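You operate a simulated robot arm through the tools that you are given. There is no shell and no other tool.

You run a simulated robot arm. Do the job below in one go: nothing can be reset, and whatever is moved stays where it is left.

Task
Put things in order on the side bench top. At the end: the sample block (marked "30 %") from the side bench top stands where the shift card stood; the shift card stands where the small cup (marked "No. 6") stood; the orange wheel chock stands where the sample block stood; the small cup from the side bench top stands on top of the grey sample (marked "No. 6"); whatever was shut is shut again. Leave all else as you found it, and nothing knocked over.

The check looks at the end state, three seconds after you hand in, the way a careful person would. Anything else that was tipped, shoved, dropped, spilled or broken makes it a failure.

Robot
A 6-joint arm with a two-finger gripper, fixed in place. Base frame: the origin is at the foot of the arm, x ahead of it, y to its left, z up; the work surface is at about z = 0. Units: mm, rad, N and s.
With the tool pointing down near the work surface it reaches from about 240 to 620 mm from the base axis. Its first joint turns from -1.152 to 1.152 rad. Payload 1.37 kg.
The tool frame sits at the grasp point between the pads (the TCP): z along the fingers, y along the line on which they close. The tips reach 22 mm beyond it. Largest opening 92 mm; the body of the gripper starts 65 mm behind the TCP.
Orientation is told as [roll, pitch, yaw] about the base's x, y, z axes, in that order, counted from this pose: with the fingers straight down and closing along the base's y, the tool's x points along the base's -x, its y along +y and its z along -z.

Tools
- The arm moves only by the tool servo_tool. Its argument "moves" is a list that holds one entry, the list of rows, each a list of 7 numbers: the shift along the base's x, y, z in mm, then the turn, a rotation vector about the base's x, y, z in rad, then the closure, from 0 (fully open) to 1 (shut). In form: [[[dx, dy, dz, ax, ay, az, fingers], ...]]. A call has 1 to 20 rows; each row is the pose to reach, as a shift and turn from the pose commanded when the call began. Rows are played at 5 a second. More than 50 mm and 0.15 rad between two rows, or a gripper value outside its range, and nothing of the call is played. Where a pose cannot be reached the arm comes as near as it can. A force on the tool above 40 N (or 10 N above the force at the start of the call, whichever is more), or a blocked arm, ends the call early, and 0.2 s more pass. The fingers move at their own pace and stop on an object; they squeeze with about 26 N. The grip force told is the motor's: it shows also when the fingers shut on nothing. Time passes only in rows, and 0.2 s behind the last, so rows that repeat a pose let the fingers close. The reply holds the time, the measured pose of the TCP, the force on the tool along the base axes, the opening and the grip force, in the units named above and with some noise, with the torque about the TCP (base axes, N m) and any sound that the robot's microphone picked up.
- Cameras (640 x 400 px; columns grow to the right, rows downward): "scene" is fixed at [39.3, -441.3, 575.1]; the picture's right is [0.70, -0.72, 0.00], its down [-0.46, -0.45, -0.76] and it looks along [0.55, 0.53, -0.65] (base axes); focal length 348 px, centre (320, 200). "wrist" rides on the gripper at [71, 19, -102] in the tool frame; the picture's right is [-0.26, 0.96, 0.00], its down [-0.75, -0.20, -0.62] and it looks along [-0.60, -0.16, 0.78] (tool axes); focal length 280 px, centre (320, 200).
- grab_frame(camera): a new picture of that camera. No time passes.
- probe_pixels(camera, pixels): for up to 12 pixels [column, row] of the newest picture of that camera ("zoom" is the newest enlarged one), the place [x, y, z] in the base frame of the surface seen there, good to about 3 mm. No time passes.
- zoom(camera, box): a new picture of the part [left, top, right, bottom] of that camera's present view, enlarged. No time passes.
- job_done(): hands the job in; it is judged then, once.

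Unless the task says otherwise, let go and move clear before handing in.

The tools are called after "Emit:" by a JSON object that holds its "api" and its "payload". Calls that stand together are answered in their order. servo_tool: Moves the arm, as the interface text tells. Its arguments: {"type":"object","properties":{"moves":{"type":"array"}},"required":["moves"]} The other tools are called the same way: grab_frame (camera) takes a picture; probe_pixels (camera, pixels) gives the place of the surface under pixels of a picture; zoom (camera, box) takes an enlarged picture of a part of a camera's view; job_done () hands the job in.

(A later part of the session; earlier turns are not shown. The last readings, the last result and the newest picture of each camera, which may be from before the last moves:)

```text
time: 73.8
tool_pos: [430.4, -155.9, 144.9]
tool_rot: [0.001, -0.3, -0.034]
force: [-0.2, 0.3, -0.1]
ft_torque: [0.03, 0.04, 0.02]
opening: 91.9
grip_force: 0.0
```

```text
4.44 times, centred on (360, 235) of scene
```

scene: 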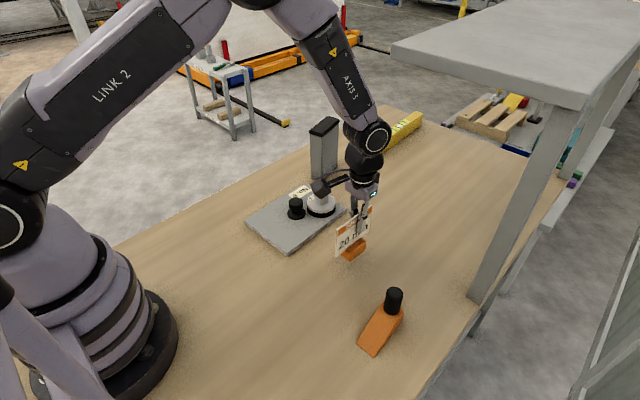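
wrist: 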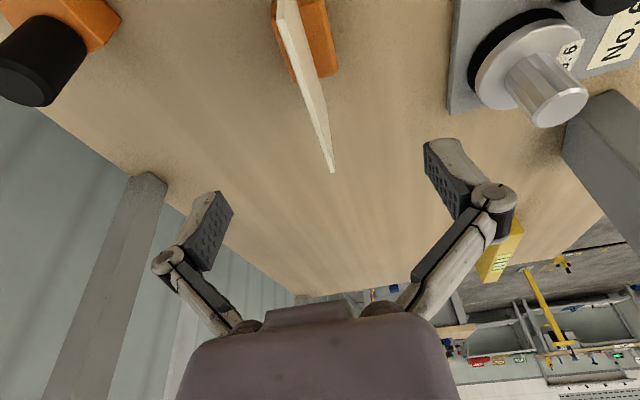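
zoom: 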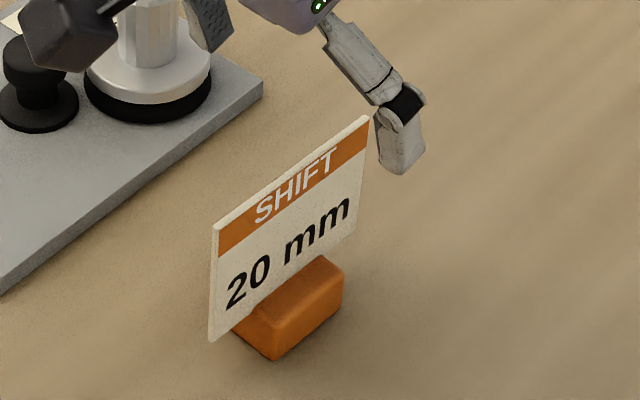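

The card stands upright at the intermediate spot. I'll descend with the tilted fingers and grip it at its centre.

Emit:
{"api": "servo_tool", "payload": {"moves": [[[0, 0, -15, 0, 0, 0, 0], [0, 0, -35, 0, 0, 0, 0], [0, 0, -52, 0, 0, 0, 0], [0, 0, -64, 0, 0, 0, 0], [0, 0, -64, 0, 0, 0, 0.5], [0, 0, -64, 0, 0, 0, 0.75], [0, 0, -64, 0, 0, 0, 0.8], [0, 0, -64, 0, 0, 0, 0.8]]]}}

Emit:
{"api": "grab_frame", "payload": {"camera": "wrist"}}

Emit:
{"api": "zoom", "payload": {"camera": "scene", "box": [300, 190, 420, 280]}}

```text
time: 75.6
tool_pos: [430.4, -156.8, 82.0]
tool_rot: [0.001, -0.298, -0.034]
force: [-0.4, 0.5, 0.2]
ft_torque: [-0.04, -0.03, 0.0]
opening: 18.5
grip_force: 0.1
```

```text
taken
```

wrist: 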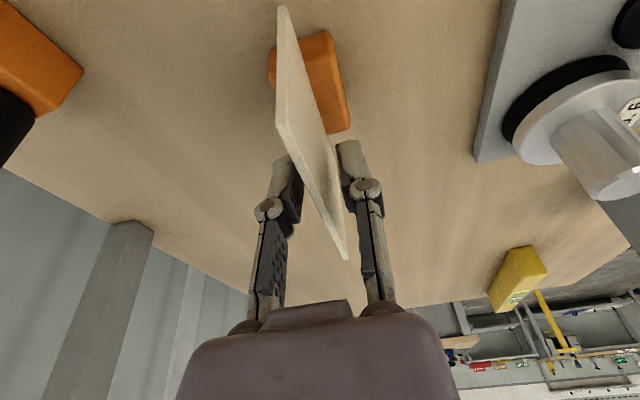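

```text
4.44 times, centred on (360, 235) of scene
```

zoom: 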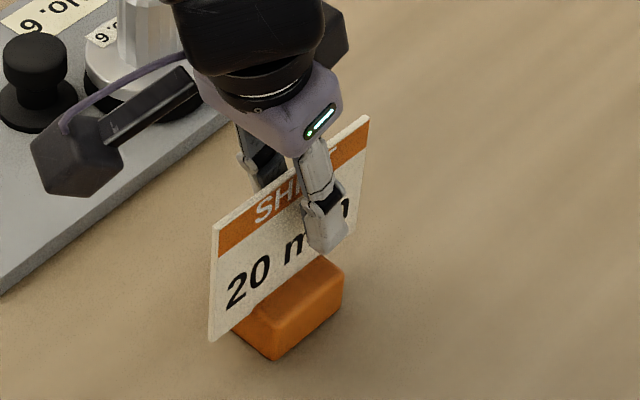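

The board is centred between the tilted fingers. I'll close and lift slowly.

Emit:
{"api": "servo_tool", "payload": {"moves": [[[0, 0, 0, 0, 0, 0, 1], [0, 0, 0, 0, 0, 0, 1], [0, 0, 0, 0, 0, 0, 1], [0, 0, 0, 0, 0, 0, 1], [0, 0, 2, 0, 0, 0, 1], [0, 0, 4, 0, 0, 0, 1], [0, 0, 8, 0, 0, 0, 1], [0, 0, 13, 0, 0, 0, 1], [0, 0, 19, 0, 0, 0, 1], [0, 0, 25, 0, 0, 0, 1], [0, 0, 30, 0, 0, 0, 1], [0, 0, 30, 0, 0, 0, 1]]]}}

Emit:
{"api": "zoom", "payload": {"camera": "scene", "box": [300, 180, 420, 280]}}

```text
time: 78.2
tool_pos: [430.8, -156.0, 111.8]
tool_rot: [0.002, -0.298, -0.033]
force: [-0.2, 1.0, -1.5]
ft_torque: [0.0, 0.03, -0.01]
opening: 6.1
grip_force: 26.4
```

```text
4.00 times, centred on (360, 230) of scene
```

zoom: 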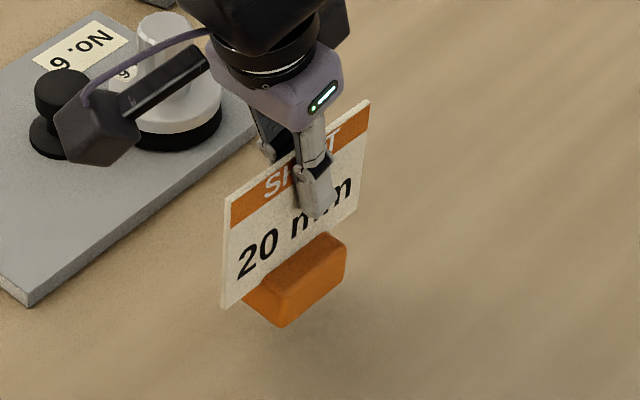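

The card is held level. I'll carry it diagonally to the cup's old place (637.5,-34).

Emit:
{"api": "servo_tool", "payload": {"moves": [[[2, 1.2, 0, 0, 0, 0, 1], [6.2, 3.6, 0, 0, 0, 0, 1], [14.5, 8.5, 0, 0, 0, 0, 1], [24.9, 14.6, 0, 0, 0, 0, 1], [37.3, 21.9, 0, 0, 0, 0, 1], [51.8, 30.4, 0, 0, 0, 0, 1], [66.3, 38.8, 0, 0, 0, 0, 1], [80.8, 47.3, 0, 0, 0, 0, 1], [95.4, 55.8, 0, 0, 0, 0, 1], [109.9, 64.3, 0, 0, 0, 0, 1], [124.4, 72.8, 0, 0, 0, 0, 1], [138.9, 81.3, 0, 0, 0, 0, 1], [153.4, 89.8, 0, 0, 0, 0, 1], [167.9, 98.3, 0, 0, 0, 0, 1], [180.4, 105.6, 0, 0, 0, 0, 1], [190.7, 111.7, 0, 0, 0, 0, 1], [199, 116.5, 0, 0, 0, 0, 1], [205.2, 120.2, 0, 0, 0, 0, 1], [207.3, 121.4, 0, 0, 0, 0, 1], [207.3, 121.4, 0, 0, 0, 0, 1]]]}}

Emit:
{"api": "grab_frame", "payload": {"camera": "scene"}}

Emit:
{"api": "zoom", "payload": {"camera": "scene", "box": [300, 110, 440, 210]}}

Emit:
{"api": "grab_frame", "payload": {"camera": "wrist"}}

```text
time: 82.4
tool_pos: [637.3, -34.4, 111.6]
tool_rot: [0.001, -0.299, -0.034]
force: [-0.6, 0.2, -1.3]
ft_torque: [0.01, 0.0, -0.01]
opening: 5.9
grip_force: 25.8
```

```text
taken
```

scene: 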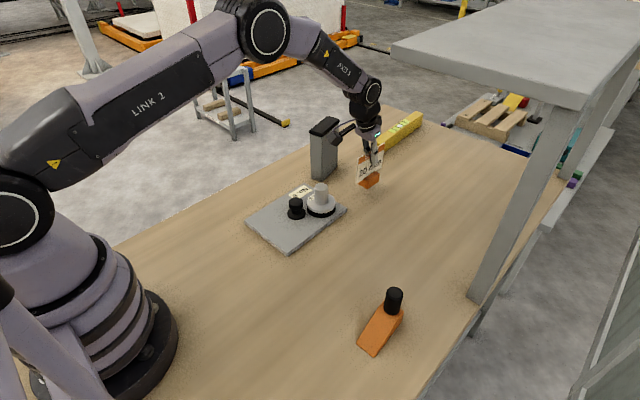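

```text
4.00 times, centred on (370, 160) of scene
```

zoom: 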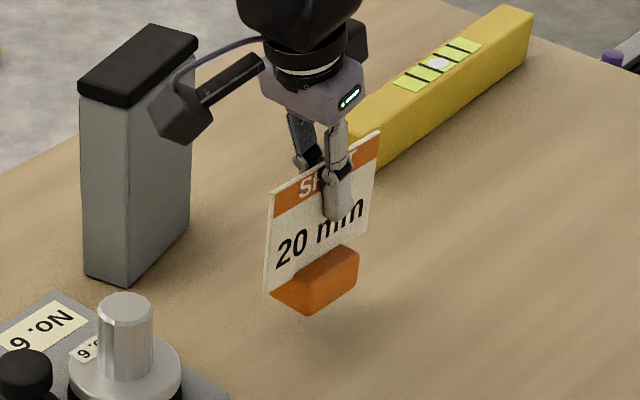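

```text
taken
```

wrist: 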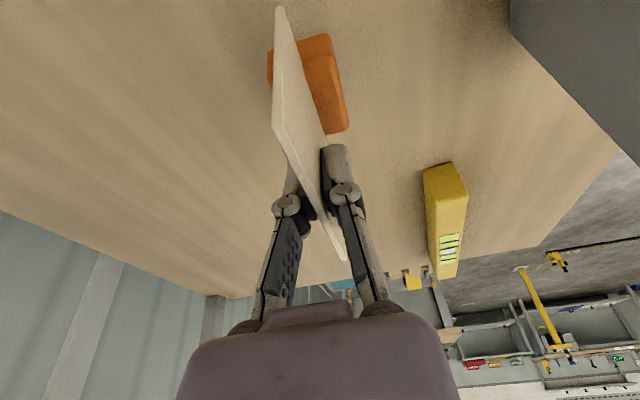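

The card is over the target. I'll lower it gently to the bench.

Emit:
{"api": "servo_tool", "payload": {"moves": [[[0, 0, -5, 0, 0, 0, 1], [0, 0, -12, 0, 0, 0, 1], [0, 0, -19, 0, 0, 0, 1], [0, 0, -24, 0, 0, 0, 1], [0, 0, -27, 0, 0, 0, 1], [0, 0, -28.5, 0, 0, 0, 1], [0, 0, -29.3, 0, 0, 0, 1], [0, 0, -29.3, 0, 0, 0, 1]]]}}

Emit:
{"api": "servo_tool", "payload": {"moves": [[[0, 0, -0.6, 0, 0, 0, 1], [0, 0, -0.6, 0, 0, 0, 1]]]}}

```text
time: 84.2
tool_pos: [637.3, -34.4, 81.6]
tool_rot: [0.001, -0.298, -0.035]
force: [-0.2, 1.3, -2.1]
ft_torque: [-0.04, 0.01, 0.01]
opening: 5.9
grip_force: 26.0
```

```text
time: 84.8
tool_pos: [638.0, -34.9, 80.7]
tool_rot: [0.001, -0.3, -0.035]
force: [-0.8, 0.9, 2.0]
ft_torque: [0.03, 0.18, -0.02]
opening: 5.9
grip_force: 25.9
```

Contact is just starting (+2 N). I'll nudge down 0.4 mm, then release and rise straight up.

Emit:
{"api": "servo_tool", "payload": {"moves": [[[0, 0, -0.4, 0, 0, 0, 1], [0, 0, -0.2, 0, 0, 0, 1], [0, 0, -0.2, 0, 0, 0, 0.9], [0, 0, -0.2, 0, 0, 0, 0.8], [0, 0, -0.2, 0, 0, 0, 0.6], [0, 0, -0.2, 0, 0, 0, 0.4], [0, 0, -0.2, 0, 0, 0, 0.3], [0, 0, 15, 0, 0, 0, 0.3], [0, 0, 35, 0, 0, 0, 0.2], [0, 0, 60, 0, 0, 0, 0], [0, 0, 90, 0, 0, 0, 0], [0, 0, 90, 0, 0, 0, 0]]]}}

Emit:
{"api": "grab_frame", "payload": {"camera": "wrist"}}

Emit:
{"api": "zoom", "payload": {"camera": "scene", "box": [300, 110, 440, 210]}}

```text
time: 87.4
tool_pos: [636.2, -35.0, 170.1]
tool_rot: [0.001, -0.299, -0.033]
force: [-0.5, -0.8, 0.3]
ft_torque: [-0.04, -0.03, 0.03]
opening: 92.0
grip_force: 0.2
```

```text
taken
```

wrist: 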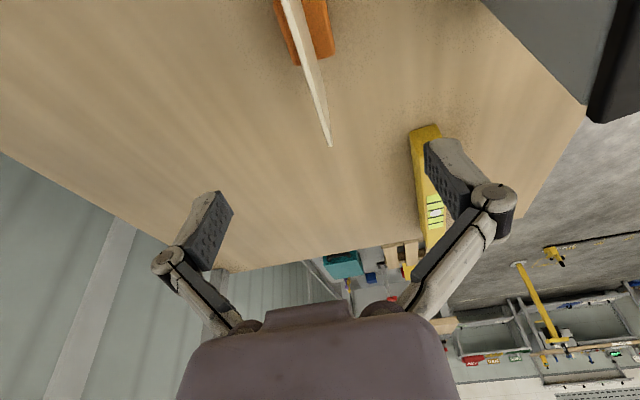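

```text
4.00 times, centred on (370, 160) of scene
```

zoom: 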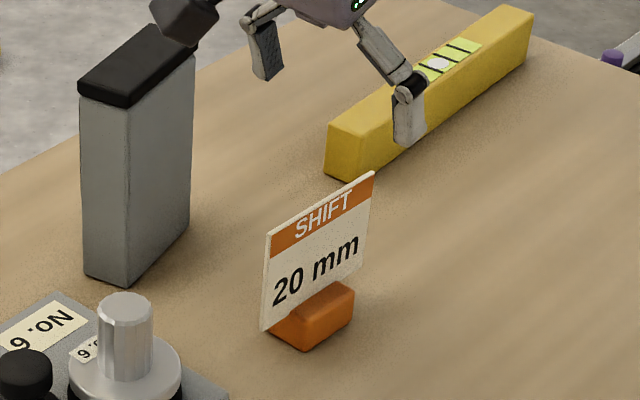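

The card stands upright in the cup's old place. Next is the sample block; I'll pull back and up to measure it.

Emit:
{"api": "servo_tool", "payload": {"moves": [[[-20, 0, 20, 0, 0, 0, 0], [-50, 5, 40, 0, 0.05, 0, 0], [-85, 15, 60, 0, 0.1, 0, 0], [-115, 40, 65, 0.002, 0.15, 0.01, 0], [-140, 65, 65, 0.004, 0.2, 0.02, 0], [-160, 85, 65, 0.006, 0.25, 0.03, 0], [-170, 95, 65, 0.01, 0.3, 0.034, 0], [-170, 95, 65, 0.01, 0.3, 0.034, 0]]]}}

Emit:
{"api": "grab_frame", "payload": {"camera": "wrist"}}

Emit:
{"api": "grab_frame", "payload": {"camera": "scene"}}

```text
time: 89.2
tool_pos: [466.9, 61.1, 238.0]
tool_rot: [0.006, -0.001, 0.002]
force: [0.2, 0.8, -0.4]
ft_torque: [0.02, 0.02, -0.02]
opening: 92.1
grip_force: 0.1
```

```text
taken
```

wrist: 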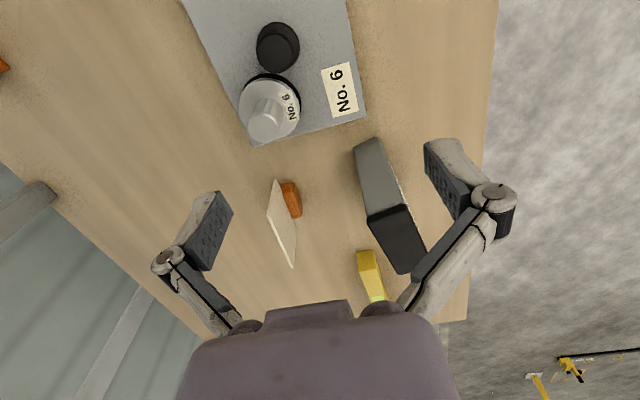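

```text
taken
```

scene: 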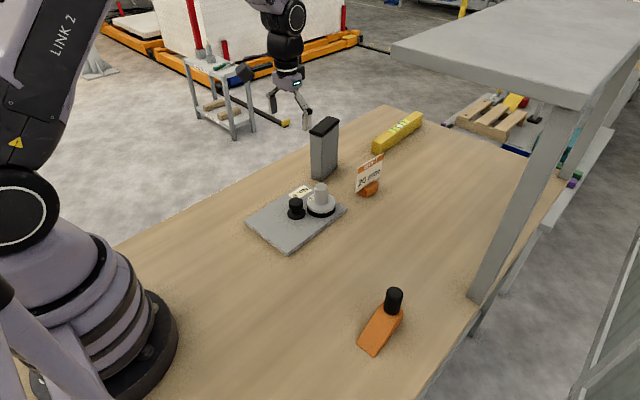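

The block's black cap is visible around (397,240). I'll zoom in for its corners.

Emit:
{"api": "zoom", "payload": {"camera": "wrist", "box": [330, 120, 450, 290]}}

Emit:
{"api": "probe_pixels", "payload": {"camera": "wrist", "pixels": [[397, 240], [375, 220], [403, 212], [400, 266], [380, 160], [370, 180], [360, 150], [376, 145]]}}

Emit:
{"api": "zoom", "payload": {"camera": "scene", "box": [290, 105, 370, 190]}}

```text
2.35 times, centred on (390, 205) of wrist
```

zoom: 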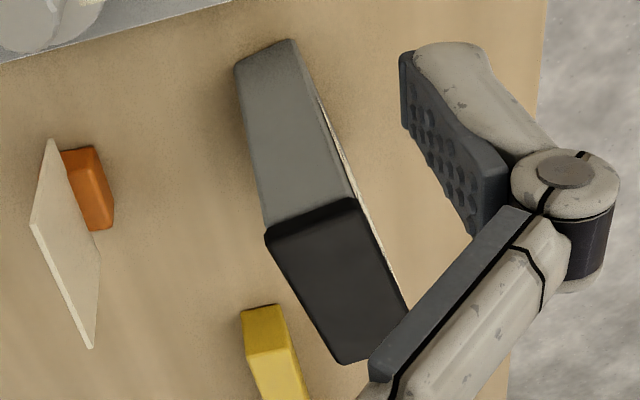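

```text
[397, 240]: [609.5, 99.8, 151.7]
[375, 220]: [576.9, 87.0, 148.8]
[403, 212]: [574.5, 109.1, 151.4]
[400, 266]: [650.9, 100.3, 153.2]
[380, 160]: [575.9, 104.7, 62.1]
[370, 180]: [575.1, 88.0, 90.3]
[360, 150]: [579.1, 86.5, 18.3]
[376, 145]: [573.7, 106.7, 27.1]
```

```text
4.71 times, centred on (330, 148) of scene
```

zoom: 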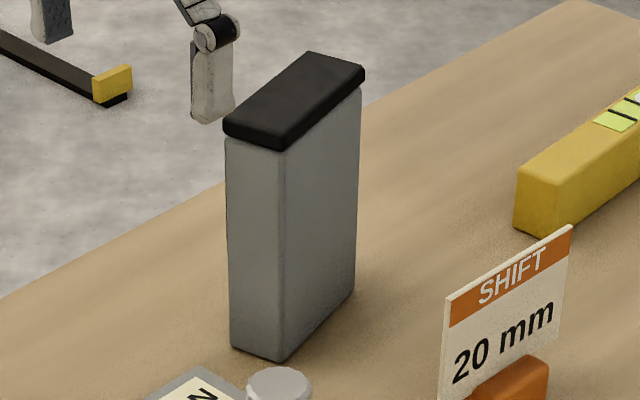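

By the wrist rays the block's centre is about (616,103), top z 151, turned about +0.22 rad, 88 × 35 mm. I'll move above it with matching yaw and see whether a straight-down reach works.

Emit:
{"api": "servo_tool", "payload": {"moves": [[[30, 8, 0, -0.002, 0, 0.05, 0], [65, 18, 0, -0.004, 0, 0.1, 0], [100, 28, 0, -0.006, 0, 0.16, 0], [130, 37, -5, -0.006, 0, 0.218, 0], [130, 37, -5, -0.006, 0, 0.218, 0]]]}}

Emit:
{"api": "grab_frame", "payload": {"camera": "wrist"}}

Emit:
{"api": "grab_frame", "payload": {"camera": "scene"}}

```text
time: 90.4
tool_pos: [598.6, 99.1, 233.9]
tool_rot: [-0.002, 0.003, 0.22]
force: [0.5, 0.2, 0.8]
ft_torque: [-0.05, 0.01, -0.01]
opening: 91.9
grip_force: 0.1
```

```text
taken
```

wrist: 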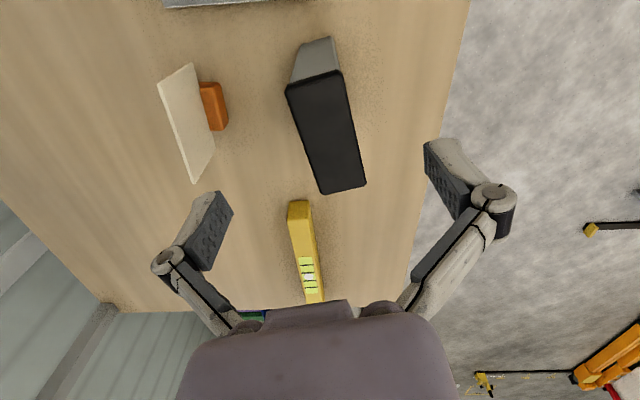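

```text
taken
```

scene: 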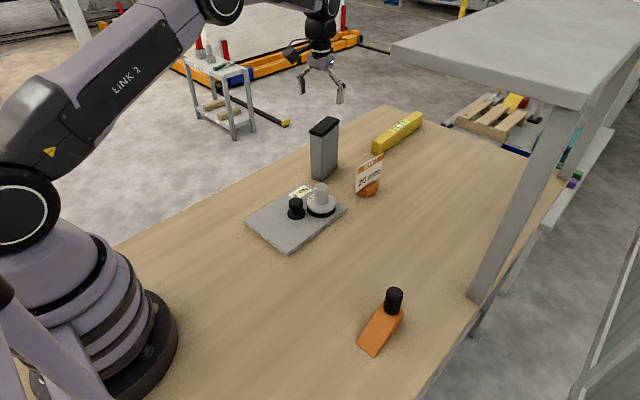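

The four cap corners give centre (618,105.6) and yaw about 0.24 rad. I'll move over the centre at z 195 and check reach before descending.

Emit:
{"api": "servo_tool", "payload": {"moves": [[[10, 3.4, -10, 0, 0, 0.01, 0], [20, 6.8, -25, 0, 0, 0.02, 0], [20, 6.8, -39, 0, 0, 0.02, 0], [20, 6.8, -39, 0, 0, 0.02, 0]]]}}

Emit:
{"api": "grab_frame", "payload": {"camera": "wrist"}}

```text
time: 91.4
tool_pos: [618.4, 106.1, 193.0]
tool_rot: [0.0, 0.002, 0.241]
force: [-1.4, 0.4, 0.6]
ft_torque: [-0.03, -0.02, -0.01]
opening: 92.1
grip_force: 0.0
```

```text
taken
```

wrist: 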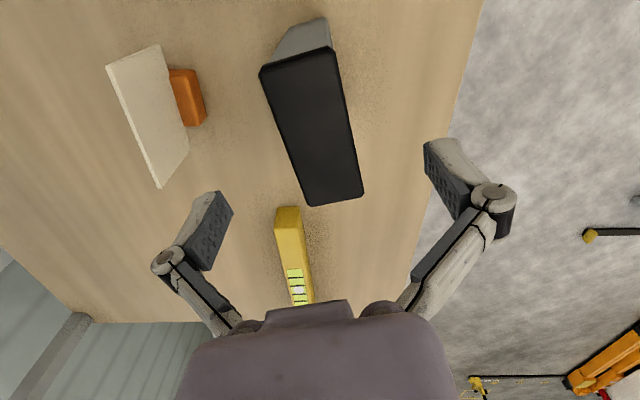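

No reach flags, and the block centre (617,105.4) is right under the TCP. I'll descend in two stages around the block, with 28 mm of clearance per side.

Emit:
{"api": "servo_tool", "payload": {"moves": [[[-0.5, -0.3, -12, 0, 0, 0, 0], [-1, -0.5, -25, 0, 0, 0, 0], [-1, -0.5, -38, 0, 0, 0, 0], [-1, -0.5, -38, 0, 0, 0, 0]]]}}

Emit:
{"api": "servo_tool", "payload": {"moves": [[[0, 0, -10, 0, 0, 0, 0], [0, 0, -20, 0, 0, 0, 0], [0, 0, -30, 0, 0, 0, 0], [0, 0, -39, 0, 0, 0, 0], [0, 0, -39, 0, 0, 0, 0]]]}}

Emit:
{"api": "grab_frame", "payload": {"camera": "wrist"}}

Emit:
{"api": "zoom", "payload": {"camera": "scene", "box": [270, 80, 400, 200]}}

```text
time: 92.4
tool_pos: [615.4, 103.7, 154.7]
tool_rot: [-0.001, 0.001, 0.239]
force: [-0.7, -0.1, -0.1]
ft_torque: [0.02, 0.0, -0.01]
opening: 92.2
grip_force: 0.1
```

```text
time: 93.6
tool_pos: [616.9, 103.1, 114.9]
tool_rot: [0.0, 0.003, 0.239]
force: [-0.1, -0.1, 0.9]
ft_torque: [0.02, -0.01, 0.01]
opening: 92.2
grip_force: 0.1
```

```text
taken
```

wrist: 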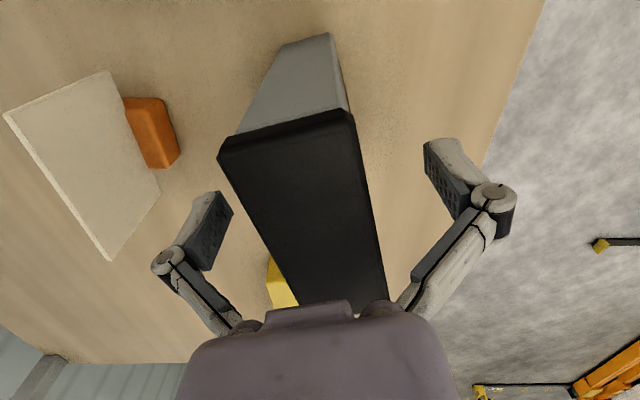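

```text
3.33 times, centred on (335, 140) of scene
```

zoom: 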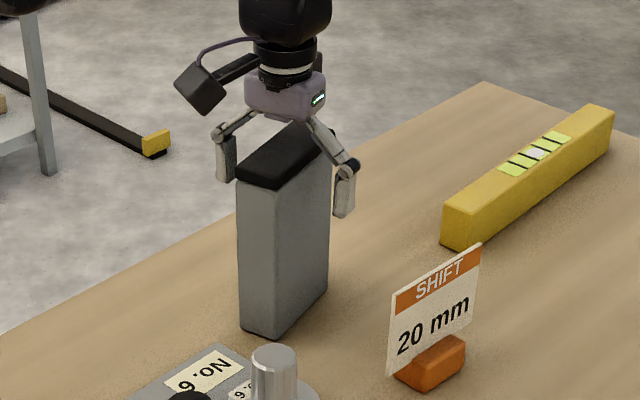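

The fingers are around the block at z 115 with the tips below the cap. I'll centre by (+0.9,+1.9) mm and close.

Emit:
{"api": "servo_tool", "payload": {"moves": [[[0.9, 1.9, 0, 0, 0, 0, 0.3], [0.9, 1.9, 0, 0, 0, 0, 0.5], [0.9, 1.9, 0, 0, 0, 0, 0.55], [0.9, 1.9, 0, 0, 0, 0, 0.7], [0.9, 1.9, 0, 0, 0, 0, 1], [0.9, 1.9, 0, 0, 0, 0, 1], [0.9, 1.9, 0, 0, 0, 0, 1]]]}}

Emit:
{"api": "servo_tool", "payload": {"moves": [[[0, 0, 2, 0, 0, 0, 1], [0, 0, 4, 0, 0, 0, 1], [0, 0, 6, 0, 0, 0, 1], [0, 0, 8, 0, 0, 0, 1], [0, 0, 8, 0, 0, 0, 1]]]}}

Emit:
{"api": "zoom", "payload": {"camera": "scene", "box": [270, 80, 400, 200]}}

```text
time: 95.2
tool_pos: [617.7, 106.3, 116.4]
tool_rot: [0.001, 0.001, 0.239]
force: [1.1, -2.3, 1.6]
ft_torque: [-0.16, 0.02, 0.03]
opening: 37.1
grip_force: 25.6
```

```text
time: 96.4
tool_pos: [617.4, 105.6, 124.2]
tool_rot: [-0.001, 0.003, 0.24]
force: [-0.2, 0.0, -3.2]
ft_torque: [0.0, 0.06, -0.01]
opening: 37.1
grip_force: 25.7
```

```text
3.33 times, centred on (335, 140) of scene
```

zoom: 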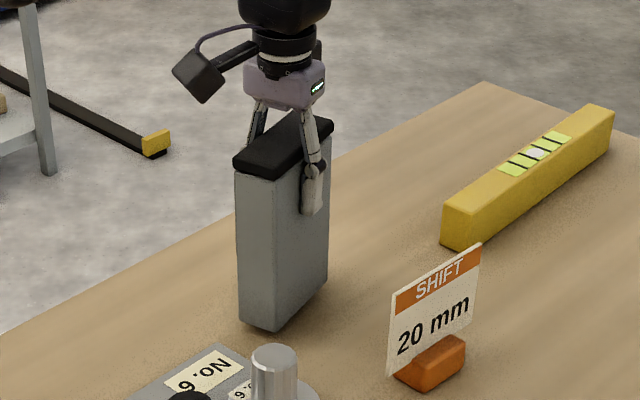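

The block is held at 37.1 mm, upright, about 3 N. I'll lift it slowly, high enough to pass over the plate and cup.

Emit:
{"api": "servo_tool", "payload": {"moves": [[[0, 0, 3, 0, 0, 0, 1], [0, 0, 8, 0, 0, 0, 1], [0, 0, 15, 0, 0, 0, 1], [0, 0, 23, 0, 0, 0, 1], [0, 0, 31, 0, 0, 0, 1], [0, 0, 39, 0, 0, 0, 1], [0, 0, 47, 0, 0, 0, 1], [0, 0, 55, 0, 0, 0, 1], [0, 0, 63, 0, 0, 0, 1], [0, 0, 71, 0, 0, 0, 1], [0, 0, 79, 0, 0, 0, 1], [0, 0, 87, 0, 0, 0, 1], [0, 0, 93, 0, 0, 0, 1], [0, 0, 97, 0, 0, 0, 1], [0, 0, 97, 0, 0, 0, 1]]]}}

Emit:
{"api": "zoom", "payload": {"camera": "scene", "box": [270, 60, 420, 200]}}

```text
time: 99.6
tool_pos: [616.6, 106.1, 219.3]
tool_rot: [0.0, 0.001, 0.239]
force: [-0.4, 0.9, -2.7]
ft_torque: [-0.04, 0.02, 0.01]
opening: 37.3
grip_force: 26.1
```

```text
2.86 times, centred on (345, 130) of scene
```

zoom: 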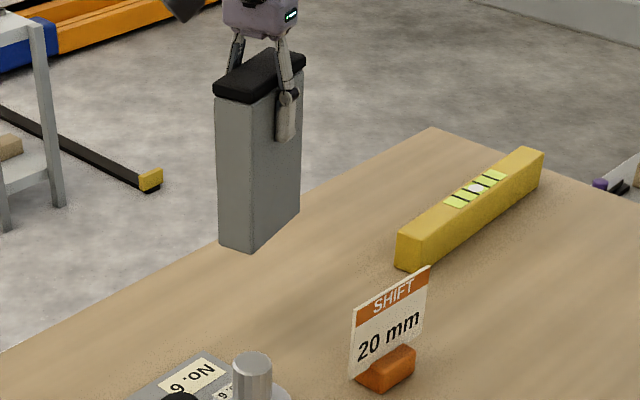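

The block's bottom is about 103 mm up, above the cup's 81 mm top. I'll traverse slowly towards the card's old place, first half.

Emit:
{"api": "servo_tool", "payload": {"moves": [[[-2.4, -1.8, 0, 0, 0, 0, 1], [-8.9, -6.5, 0, 0, 0, 0, 1], [-18.6, -13.6, 0, 0, 0, 0, 1], [-30.7, -22.4, 0, 0, 0, 0, 1], [-42.8, -31.2, 0, 0, 0, 0, 1], [-54.9, -40.1, 0, 0, 0, 0, 1], [-67, -48.9, 0, 0, 0, 0, 1], [-79.1, -57.8, 0, 0, 0, 0, 1], [-91.2, -66.6, 0, 0, 0, 0, 1], [-103.3, -75.5, 0, 0, 0, 0, 1], [-115.4, -84.3, 0, 0, 0, 0, 1], [-127.6, -93.2, 0, 0, 0, 0, 1], [-139.7, -102, 0, 0, 0, 0, 1], [-151.8, -110.8, 0, 0, 0, 0, 1], [-163.9, -119.7, 0, 0, 0, 0, 1], [-176, -128.5, 0, 0, 0, 0, 1], [-188.1, -137.4, 0, 0, 0, 0, 1], [-200.2, -146.2, 0, 0, 0, 0, 1], [-208.3, -152.1, 0, 0, 0, 0, 1], [-213.1, -155.7, 0, 0, 0, 0, 1]]]}}

Emit:
{"api": "grab_frame", "payload": {"camera": "scene"}}

```text
time: 103.8
tool_pos: [403.7, -50.0, 220.9]
tool_rot: [0.0, 0.002, 0.24]
force: [-0.1, -0.3, -2.1]
ft_torque: [-0.02, 0.01, 0.02]
opening: 37.2
grip_force: 25.9
```

```text
taken
```

scene: 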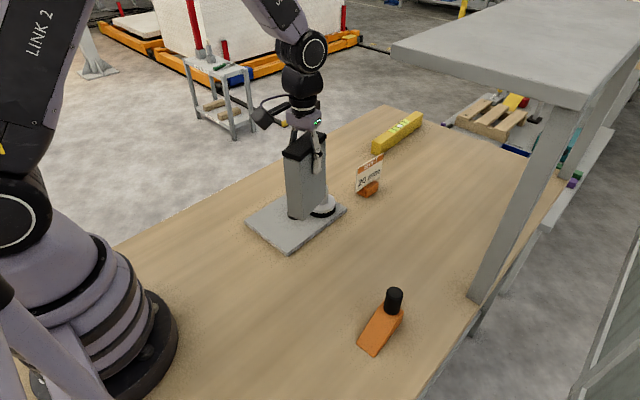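

The block passed over the cup cleanly. I'll carry on to above the card's old place at (261,-154.5).

Emit:
{"api": "servo_tool", "payload": {"moves": [[[-2.4, -1.8, 0, 0, 0, 0, 1], [-8.9, -6.5, 0, 0, 0, 0, 1], [-18.6, -13.6, 0, 0, 0, 0, 1], [-30.7, -22.4, 0, 0, 0, 0, 1], [-42.8, -31.3, 0, 0, 0, 0, 1], [-54.9, -40.1, 0, 0, 0, 0, 1], [-67, -49, 0, 0, 0, 0, 1], [-79.1, -57.8, 0, 0, 0, 0, 1], [-91.2, -66.7, 0, 0, 0, 0, 1], [-103.3, -75.5, 0, 0, 0, 0, 1], [-115.5, -84.4, 0, 0, 0, 0, 1], [-126, -92, 0, 0, 0, 0, 1], [-134, -97.9, 0, 0, 0, 0, 1], [-139.7, -102.1, 0, 0, 0, 0, 1], [-142.5, -104.4, 0, 0, 0, 0, 1], [-142.5, -104.4, 0, 0, 0, 0, 1]]]}}

Emit:
{"api": "grab_frame", "payload": {"camera": "scene"}}

```text
time: 107.2
tool_pos: [261.2, -154.1, 220.9]
tool_rot: [0.0, 0.002, 0.24]
force: [-0.1, 0.1, -2.5]
ft_torque: [0.0, 0.05, -0.03]
opening: 37.3
grip_force: 25.6
```

```text
taken
```

scene: 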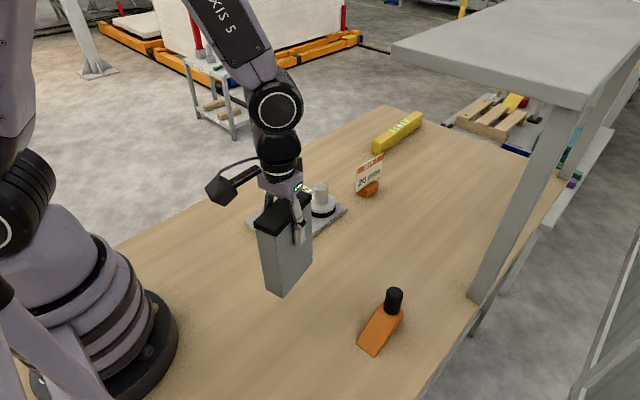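

Reached (261,-154,221) without flags. I'll lower the block in stages, watching for reach flags.

Emit:
{"api": "servo_tool", "payload": {"moves": [[[0, 0, -4, 0, 0, 0, 1], [0, 0, -11, 0, 0, 0, 1], [0, 0, -19, 0, 0, 0, 1], [0, 0, -27, 0, 0, 0, 1], [0, 0, -35, 0, 0, 0, 1], [0, 0, -43, 0, 0, 0, 1], [0, 0, -49, 0, 0, 0, 1], [0, 0, -53, 0, 0, 0, 1], [0, 0, -53, 0, 0, 0, 1]]]}}

Emit:
{"api": "servo_tool", "payload": {"moves": [[[0, 0, -4, 0, 0, 0, 1], [0, 0, -11, 0, 0, 0, 1], [0, 0, -19, 0, 0, 0, 1], [0, 0, -26, 0, 0, 0, 1], [0, 0, -30, 0, 0, 0, 1], [0, 0, -30, 0, 0, 0, 1]]]}}

Emit:
{"api": "zoom", "payload": {"camera": "scene", "box": [210, 180, 370, 340]}}

```text
time: 109.2
tool_pos: [262.9, -153.7, 166.2]
tool_rot: [-0.001, 0.001, 0.239]
force: [0.3, 0.7, -3.3]
ft_torque: [0.0, 0.03, 0.01]
opening: 37.2
grip_force: 26.0
```

```text
time: 110.6
tool_pos: [262.0, -154.4, 137.9]
tool_rot: [-0.001, 0.003, 0.238]
force: [0.2, 0.0, -3.2]
ft_torque: [-0.01, -0.01, 0.01]
opening: 37.2
grip_force: 26.7
```

```text
2.50 times, centred on (290, 260) of scene
```

zoom: 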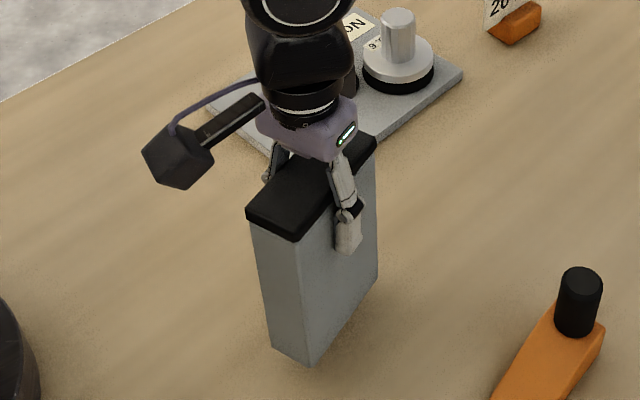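

No flags, and the bottom is about 21 mm above the bench. I'll lower to just above contact, then feel for it.

Emit:
{"api": "servo_tool", "payload": {"moves": [[[0, 0, -4, 0, 0, 0, 1], [0, 0, -9, 0, 0, 0, 1], [0, 0, -14, 0, 0, 0, 1], [0, 0, -17, 0, 0, 0, 1], [0, 0, -19, 0, 0, 0, 1], [0, 0, -20, 0, 0, 0, 1], [0, 0, -20, 0, 0, 0, 1]]]}}

Emit:
{"api": "servo_tool", "payload": {"moves": [[[0, 0, -0.7, 0, 0, 0, 1], [0, 0, -0.7, 0, 0, 0, 1]]]}}

Emit:
{"api": "servo_tool", "payload": {"moves": [[[0, 0, -0.6, 0, 0, 0, 1], [0, 0, -0.6, 0, 0, 0, 1]]]}}

```text
time: 112.2
tool_pos: [263.0, -154.0, 117.2]
tool_rot: [0.0, 0.001, 0.238]
force: [0.1, -0.2, -2.5]
ft_torque: [-0.01, 0.05, 0.01]
opening: 37.0
grip_force: 26.0
```

```text
time: 112.8
tool_pos: [262.1, -154.4, 117.7]
tool_rot: [-0.001, 0.002, 0.239]
force: [-0.3, -0.2, -2.7]
ft_torque: [-0.02, 0.0, 0.03]
opening: 37.3
grip_force: 26.4
```

```text
time: 113.4
tool_pos: [262.1, -154.7, 115.4]
tool_rot: [-0.001, 0.001, 0.24]
force: [0.5, 0.2, -3.1]
ft_torque: [0.01, -0.02, 0.0]
opening: 37.3
grip_force: 25.8
```

No contact yet (-3.1 N still hanging). I'll continue in 0.6 mm steps.

Emit:
{"api": "servo_tool", "payload": {"moves": [[[0, 0, -0.6, 0, 0, 0, 1], [0, 0, -0.6, 0, 0, 0, 1]]]}}

Emit:
{"api": "servo_tool", "payload": {"moves": [[[0, 0, -0.6, 0, 0, 0, 1], [0, 0, -0.6, 0, 0, 0, 1]]]}}

```text
time: 114.0
tool_pos: [262.2, -154.1, 115.0]
tool_rot: [0.001, 0.001, 0.239]
force: [-1.5, 1.4, 6.4]
ft_torque: [0.41, -0.07, 0.15]
opening: 37.2
grip_force: 26.2
```

```text
time: 114.6
tool_pos: [261.3, -154.7, 117.0]
tool_rot: [0.0, 0.001, 0.241]
force: [-3.5, 3.5, 23.3]
ft_torque: [0.11, 0.09, 0.03]
opening: 37.5
grip_force: 26.5
```

The block is on the bench. I'll back off 0.8 mm, release evenly, and rise straight up.

Emit:
{"api": "servo_tool", "payload": {"moves": [[[0, 0, 0.8, 0, 0, 0, 1], [0, 0, 0.8, 0, 0, 0, 0.6], [0, 0, 0.8, 0, 0, 0, 0.4], [0, 0, 0.8, 0, 0, 0, 0.2], [0, 0, 0.8, 0, 0, 0, 0.1], [0, 0, 0.8, 0, 0, 0, 0.1], [0, 0, 15, 0, 0, 0, 0.1], [0, 0, 35, 0, 0, 0, 0.1], [0, 0, 60, 0, 0, 0, 0], [0, 0, 90, 0, 0, 0, 0], [0, 0, 120, 0, 0, 0, 0], [0, 0, 120, 0, 0, 0, 0]]]}}

Emit:
{"api": "grab_frame", "payload": {"camera": "wrist"}}

Emit:
{"api": "grab_frame", "payload": {"camera": "scene"}}

```text
time: 117.2
tool_pos: [261.5, -154.6, 236.7]
tool_rot: [0.0, 0.003, 0.237]
force: [-0.1, -0.3, 0.0]
ft_torque: [-0.01, -0.02, 0.02]
opening: 91.9
grip_force: 0.0
```

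```text
taken
```

wrist: 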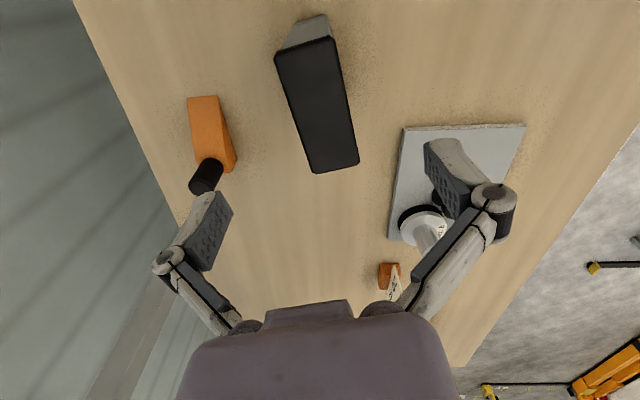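

```text
taken
```

scene: 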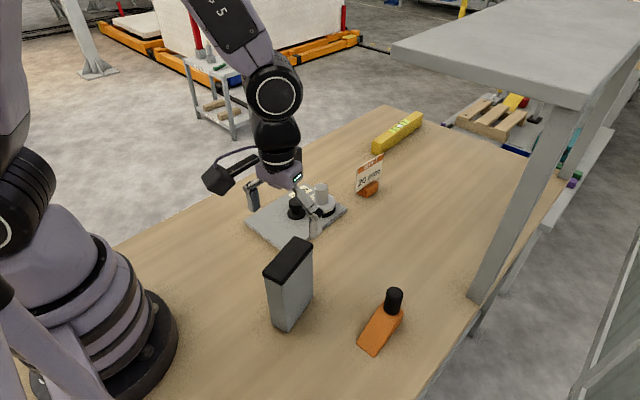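

The block stands upright in the card's old place. Last is the chock; I'll move to view it, with yaw back to 0.

Emit:
{"api": "servo_tool", "payload": {"moves": [[[8, -12, 15, 0, 0, -0.06, 0], [18, -25, 25, 0, 0, -0.12, 0], [30, -40, 30, 0, 0, -0.18, 0], [42, -55, 30, 0, 0, -0.238, 0], [50, -70, 30, 0, 0, -0.238, 0], [50, -70, 30, 0, 0, -0.238, 0]]]}}

Emit:
{"api": "grab_frame", "payload": {"camera": "wrist"}}

Emit:
{"api": "zoom", "payload": {"camera": "wrist", "box": [210, 40, 330, 180]}}

Emit:
{"api": "zoom", "payload": {"camera": "scene", "box": [230, 220, 420, 370]}}

```text
time: 118.6
tool_pos: [310.7, -224.6, 266.4]
tool_rot: [0.0, 0.002, 0.0]
force: [-0.3, -0.2, 0.1]
ft_torque: [-0.02, 0.0, 0.0]
opening: 92.0
grip_force: 0.0
```

```text
taken
```

wrist: 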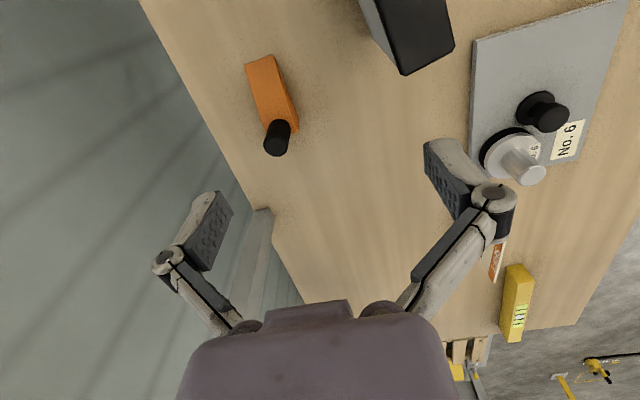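

```text
2.86 times, centred on (270, 110) of wrist
```

zoom: 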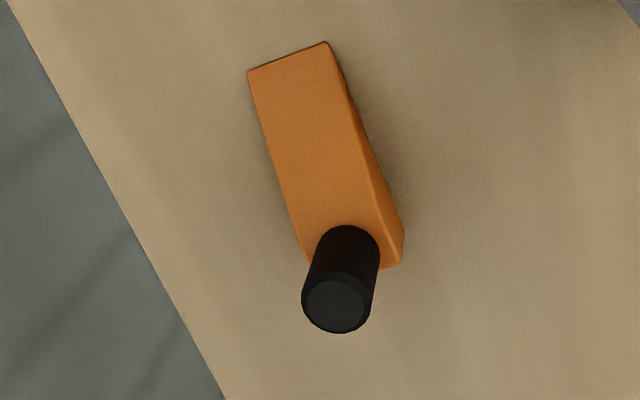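

```text
2.67 times, centred on (325, 295) of scene
```

zoom: 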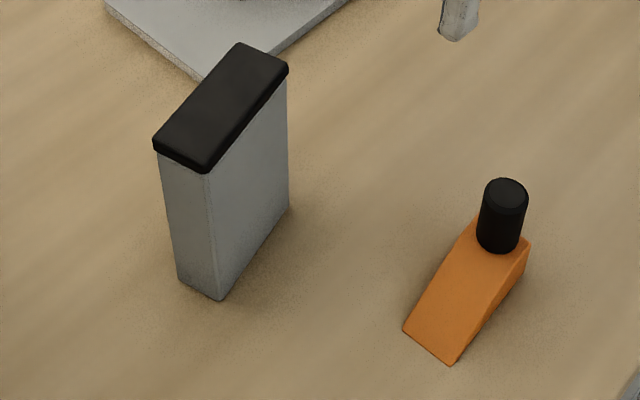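

The chock's footprint is about 84 × 36 mm, centred near (339,-294), yaw about +0.07, with the tall end at x≈380. I'll probe the black knob for its height and axis.

Emit:
{"api": "probe_pixels", "payload": {"camera": "wrist", "pixels": [[275, 147], [272, 147], [279, 147], [275, 143], [275, 151], [282, 128], [278, 133], [270, 100], [262, 80], [295, 115], [293, 130], [255, 62]]}}

Emit:
{"api": "zoom", "payload": {"camera": "scene", "box": [350, 280, 420, 365]}}

Emit:
{"api": "probe_pixels", "payload": {"camera": "scene", "pixels": [[393, 292], [393, 296], [392, 305], [391, 310], [386, 318], [372, 340]]}}

```text
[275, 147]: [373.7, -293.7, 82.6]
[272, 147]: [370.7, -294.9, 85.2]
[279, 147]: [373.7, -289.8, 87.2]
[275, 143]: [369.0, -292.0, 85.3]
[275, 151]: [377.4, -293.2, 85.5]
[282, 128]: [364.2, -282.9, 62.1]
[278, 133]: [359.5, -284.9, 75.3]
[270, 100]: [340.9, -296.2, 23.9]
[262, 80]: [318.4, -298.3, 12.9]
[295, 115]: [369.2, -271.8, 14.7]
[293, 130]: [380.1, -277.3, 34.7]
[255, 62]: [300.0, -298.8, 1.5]
```

```text
4.71 times, centred on (385, 322) of scene
```

zoom: 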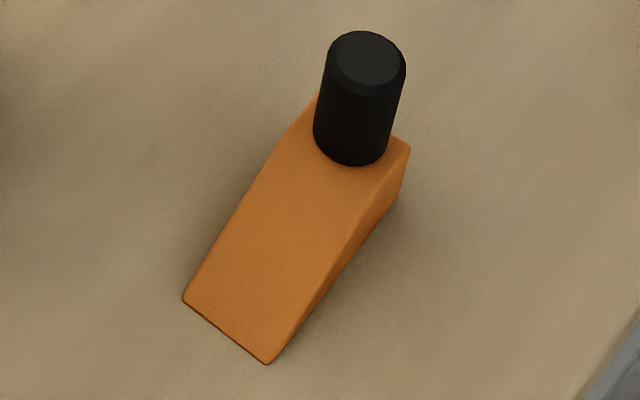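

```text
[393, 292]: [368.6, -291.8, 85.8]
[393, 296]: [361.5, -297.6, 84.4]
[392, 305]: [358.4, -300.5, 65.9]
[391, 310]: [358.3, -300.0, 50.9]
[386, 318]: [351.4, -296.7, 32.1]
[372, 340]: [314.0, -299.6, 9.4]
```

The knob is vertical: axis about (372.5,-293.4), 26 mm across, z 38–85. I'll come over it with the 0.3 rad outward tilt needed at the far target.

Emit:
{"api": "servo_tool", "payload": {"moves": [[[15, -17, -25, 0, -0.08, 0, 0], [30, -34, -50, 0, -0.16, 0, 0], [46, -52, -75, 0, -0.24, 0, 0], [61.6, -68.9, -100, 0, -0.3, 0, 0], [61.6, -68.9, -126, 0, -0.3, 0, 0], [61.6, -68.9, -126, 0, -0.3, 0, 0]]]}}

Emit:
{"api": "grab_frame", "payload": {"camera": "wrist"}}

Emit:
{"api": "grab_frame", "payload": {"camera": "scene"}}

```text
time: 120.0
tool_pos: [372.7, -291.8, 139.7]
tool_rot: [-0.001, -0.297, 0.002]
force: [-0.1, -1.2, -0.3]
ft_torque: [0.0, 0.01, -0.01]
opening: 91.9
grip_force: 0.1
```

```text
taken
```

wrist: 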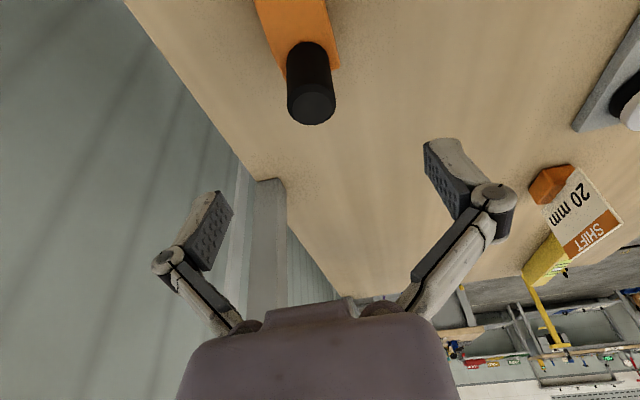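

```text
taken
```

scene: 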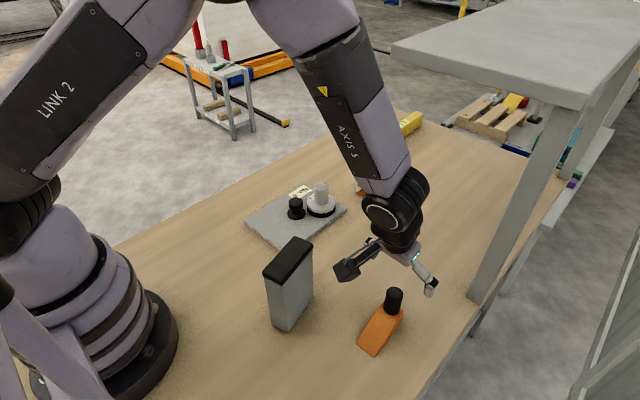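

The knob top at (371.5,-292.6) sits right under the TCP. I'll descend to z 74, so the tips stay above the wedge, and close partway.

Emit:
{"api": "servo_tool", "payload": {"moves": [[[-0.5, 0, -15, 0, 0, 0, 0], [-0.5, 0, -35, 0, 0, 0, 0], [-0.5, 0, -52, 0, 0, 0, 0], [-0.5, 0, -65, 0, 0, 0, 0], [-0.5, 0, -65, 0, 0, 0, 0.3], [-0.5, 0, -65, 0, 0, 0, 0.55], [-0.5, 0, -65, 0, 0, 0, 0.6], [-0.5, 0, -65, 0, 0, 0, 0.6]]]}}

Emit:
{"api": "grab_frame", "payload": {"camera": "wrist"}}

Emit:
{"api": "zoom", "payload": {"camera": "scene", "box": [340, 240, 450, 360]}}

```text
time: 121.8
tool_pos: [371.9, -292.9, 74.8]
tool_rot: [-0.001, -0.299, -0.001]
force: [0.2, 0.3, 0.4]
ft_torque: [-0.01, -0.01, 0.01]
opening: 36.7
grip_force: 0.1
```

```text
taken
```

wrist: 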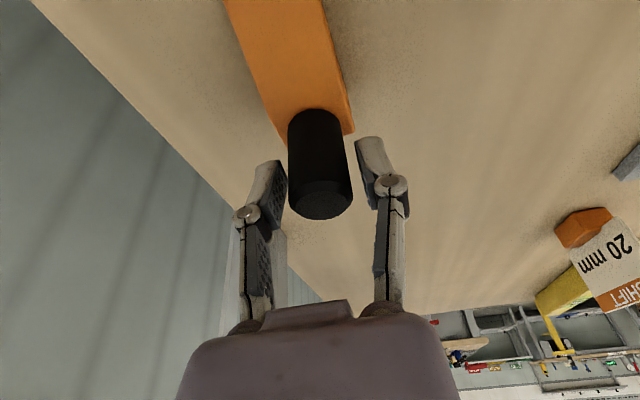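

```text
3.33 times, centred on (395, 300) of scene
```

zoom: 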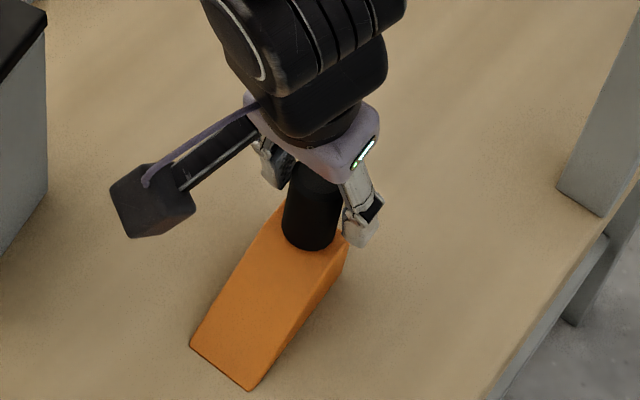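

The knob is centred between the fingers. I'll close and lift slowly, watching for droop.

Emit:
{"api": "servo_tool", "payload": {"moves": [[[-1.5, 0, 0, 0, 0, 0, 0.7], [-1.5, 0, 0, 0, 0, 0, 1], [-1.5, 0, 0, 0, 0, 0, 1], [-1.5, 0, 0, 0, 0, 0, 1], [-1.5, 0, 0, 0, 0, 0, 1], [-1.5, 0, 2, 0, 0, 0, 1], [-1.5, 0, 4, 0, 0, 0, 1], [-1.5, 0, 7, 0, 0, 0, 1], [-1.5, 0, 10, 0, 0, 0, 1], [-1.5, 0, 10, 0, 0, 0, 1]]]}}

Emit:
{"api": "zoom", "payload": {"camera": "scene", "box": [340, 240, 450, 360]}}

```text
time: 124.0
tool_pos: [372.4, -292.8, 84.8]
tool_rot: [0.0, -0.298, 0.0]
force: [0.8, -0.2, -1.8]
ft_torque: [0.01, -0.02, -0.01]
opening: 27.2
grip_force: 26.3
```

```text
3.33 times, centred on (395, 300) of scene
```

zoom: 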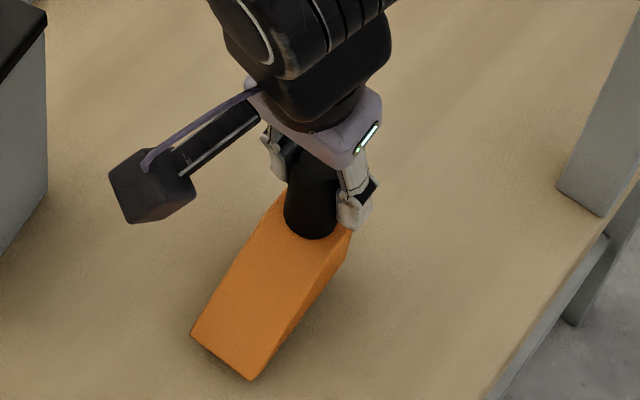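

The chock lifts level (27.2 mm, about 1.8 N). I'll raise it to clear the cup height before moving across.

Emit:
{"api": "servo_tool", "payload": {"moves": [[[0, 0, 4, 0, 0, 0, 1], [0, 0, 11, 0, 0, 0, 1], [0, 0, 19, 0, 0, 0, 1], [0, 0, 27, 0, 0, 0, 1], [0, 0, 35, 0, 0, 0, 1], [0, 0, 43, 0, 0, 0, 1], [0, 0, 51, 0, 0, 0, 1], [0, 0, 59, 0, 0, 0, 1], [0, 0, 67, 0, 0, 0, 1], [0, 0, 75, 0, 0, 0, 1], [0, 0, 82, 0, 0, 0, 1], [0, 0, 87, 0, 0, 0, 1], [0, 0, 90, 0, 0, 0, 1], [0, 0, 90, 0, 0, 0, 1]]]}}

Emit:
{"api": "grab_frame", "payload": {"camera": "scene"}}

Emit:
{"api": "grab_frame", "payload": {"camera": "wrist"}}

```text
time: 127.0
tool_pos: [371.9, -293.0, 174.6]
tool_rot: [0.002, -0.296, 0.002]
force: [0.8, -0.8, -1.9]
ft_torque: [-0.02, -0.02, 0.0]
opening: 27.4
grip_force: 26.3
```

```text
taken
```

scene: 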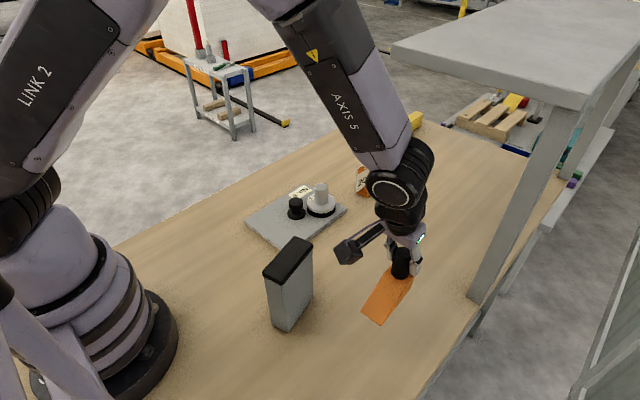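

```text
taken
```

wrist: 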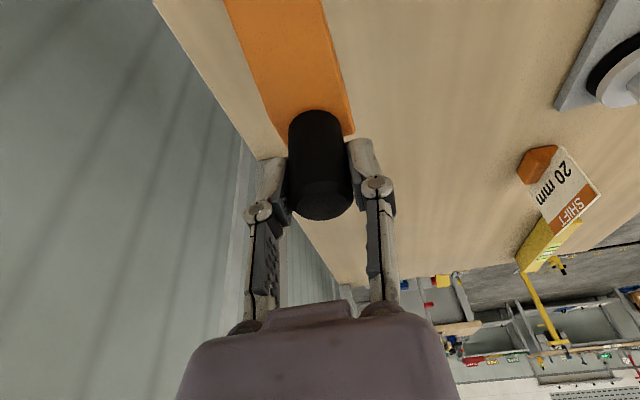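

The chock is steady. To keep its low end away from the standing block I'll swing out a little in x first, then across in y.

Emit:
{"api": "servo_tool", "payload": {"moves": [[[1.9, 2.3, 0, 0, 0, 0, 1], [7.1, 8.4, 0, 0, 0, 0, 1], [14.9, 17.5, 0, 0, 0, 0, 1], [24.6, 29, 0, 0, 0, 0, 1], [34.3, 40.4, 0, 0, 0, 0, 1], [44, 51.8, 0, 0, 0, 0, 1], [51, 64, 0, 0, 0, 0, 1], [54.6, 78, 0, 0, 0, 0, 1], [55.8, 92.5, 0, 0, 0, 0, 1], [57, 107, 0, 0, 0, 0, 1], [58.1, 121.5, 0, 0, 0, 0, 1], [59.3, 136, 0, 0, 0, 0, 1], [60.4, 150.5, 0, 0, 0, 0, 1], [61.6, 165, 0, 0, 0, 0, 1], [62.7, 178, 0, 0, 0, 0, 1], [63.3, 188, 0, 0, 0, 0, 1], [63.5, 193, 0, 0, 0, 0, 1], [63.5, 193, 0, 0, 0, 0, 1]]]}}

Emit:
{"api": "grab_frame", "payload": {"camera": "scene"}}

```text
time: 130.8
tool_pos: [435.7, -100.8, 173.2]
tool_rot: [0.0, -0.299, 0.0]
force: [-0.2, 0.5, -1.6]
ft_torque: [0.01, -0.04, -0.01]
opening: 27.1
grip_force: 26.0
```

```text
taken
```

scene: 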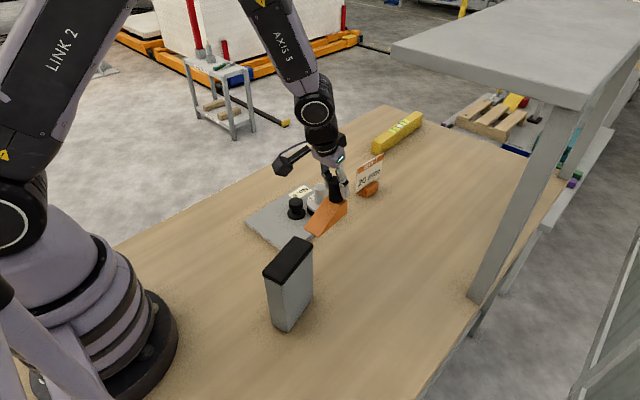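

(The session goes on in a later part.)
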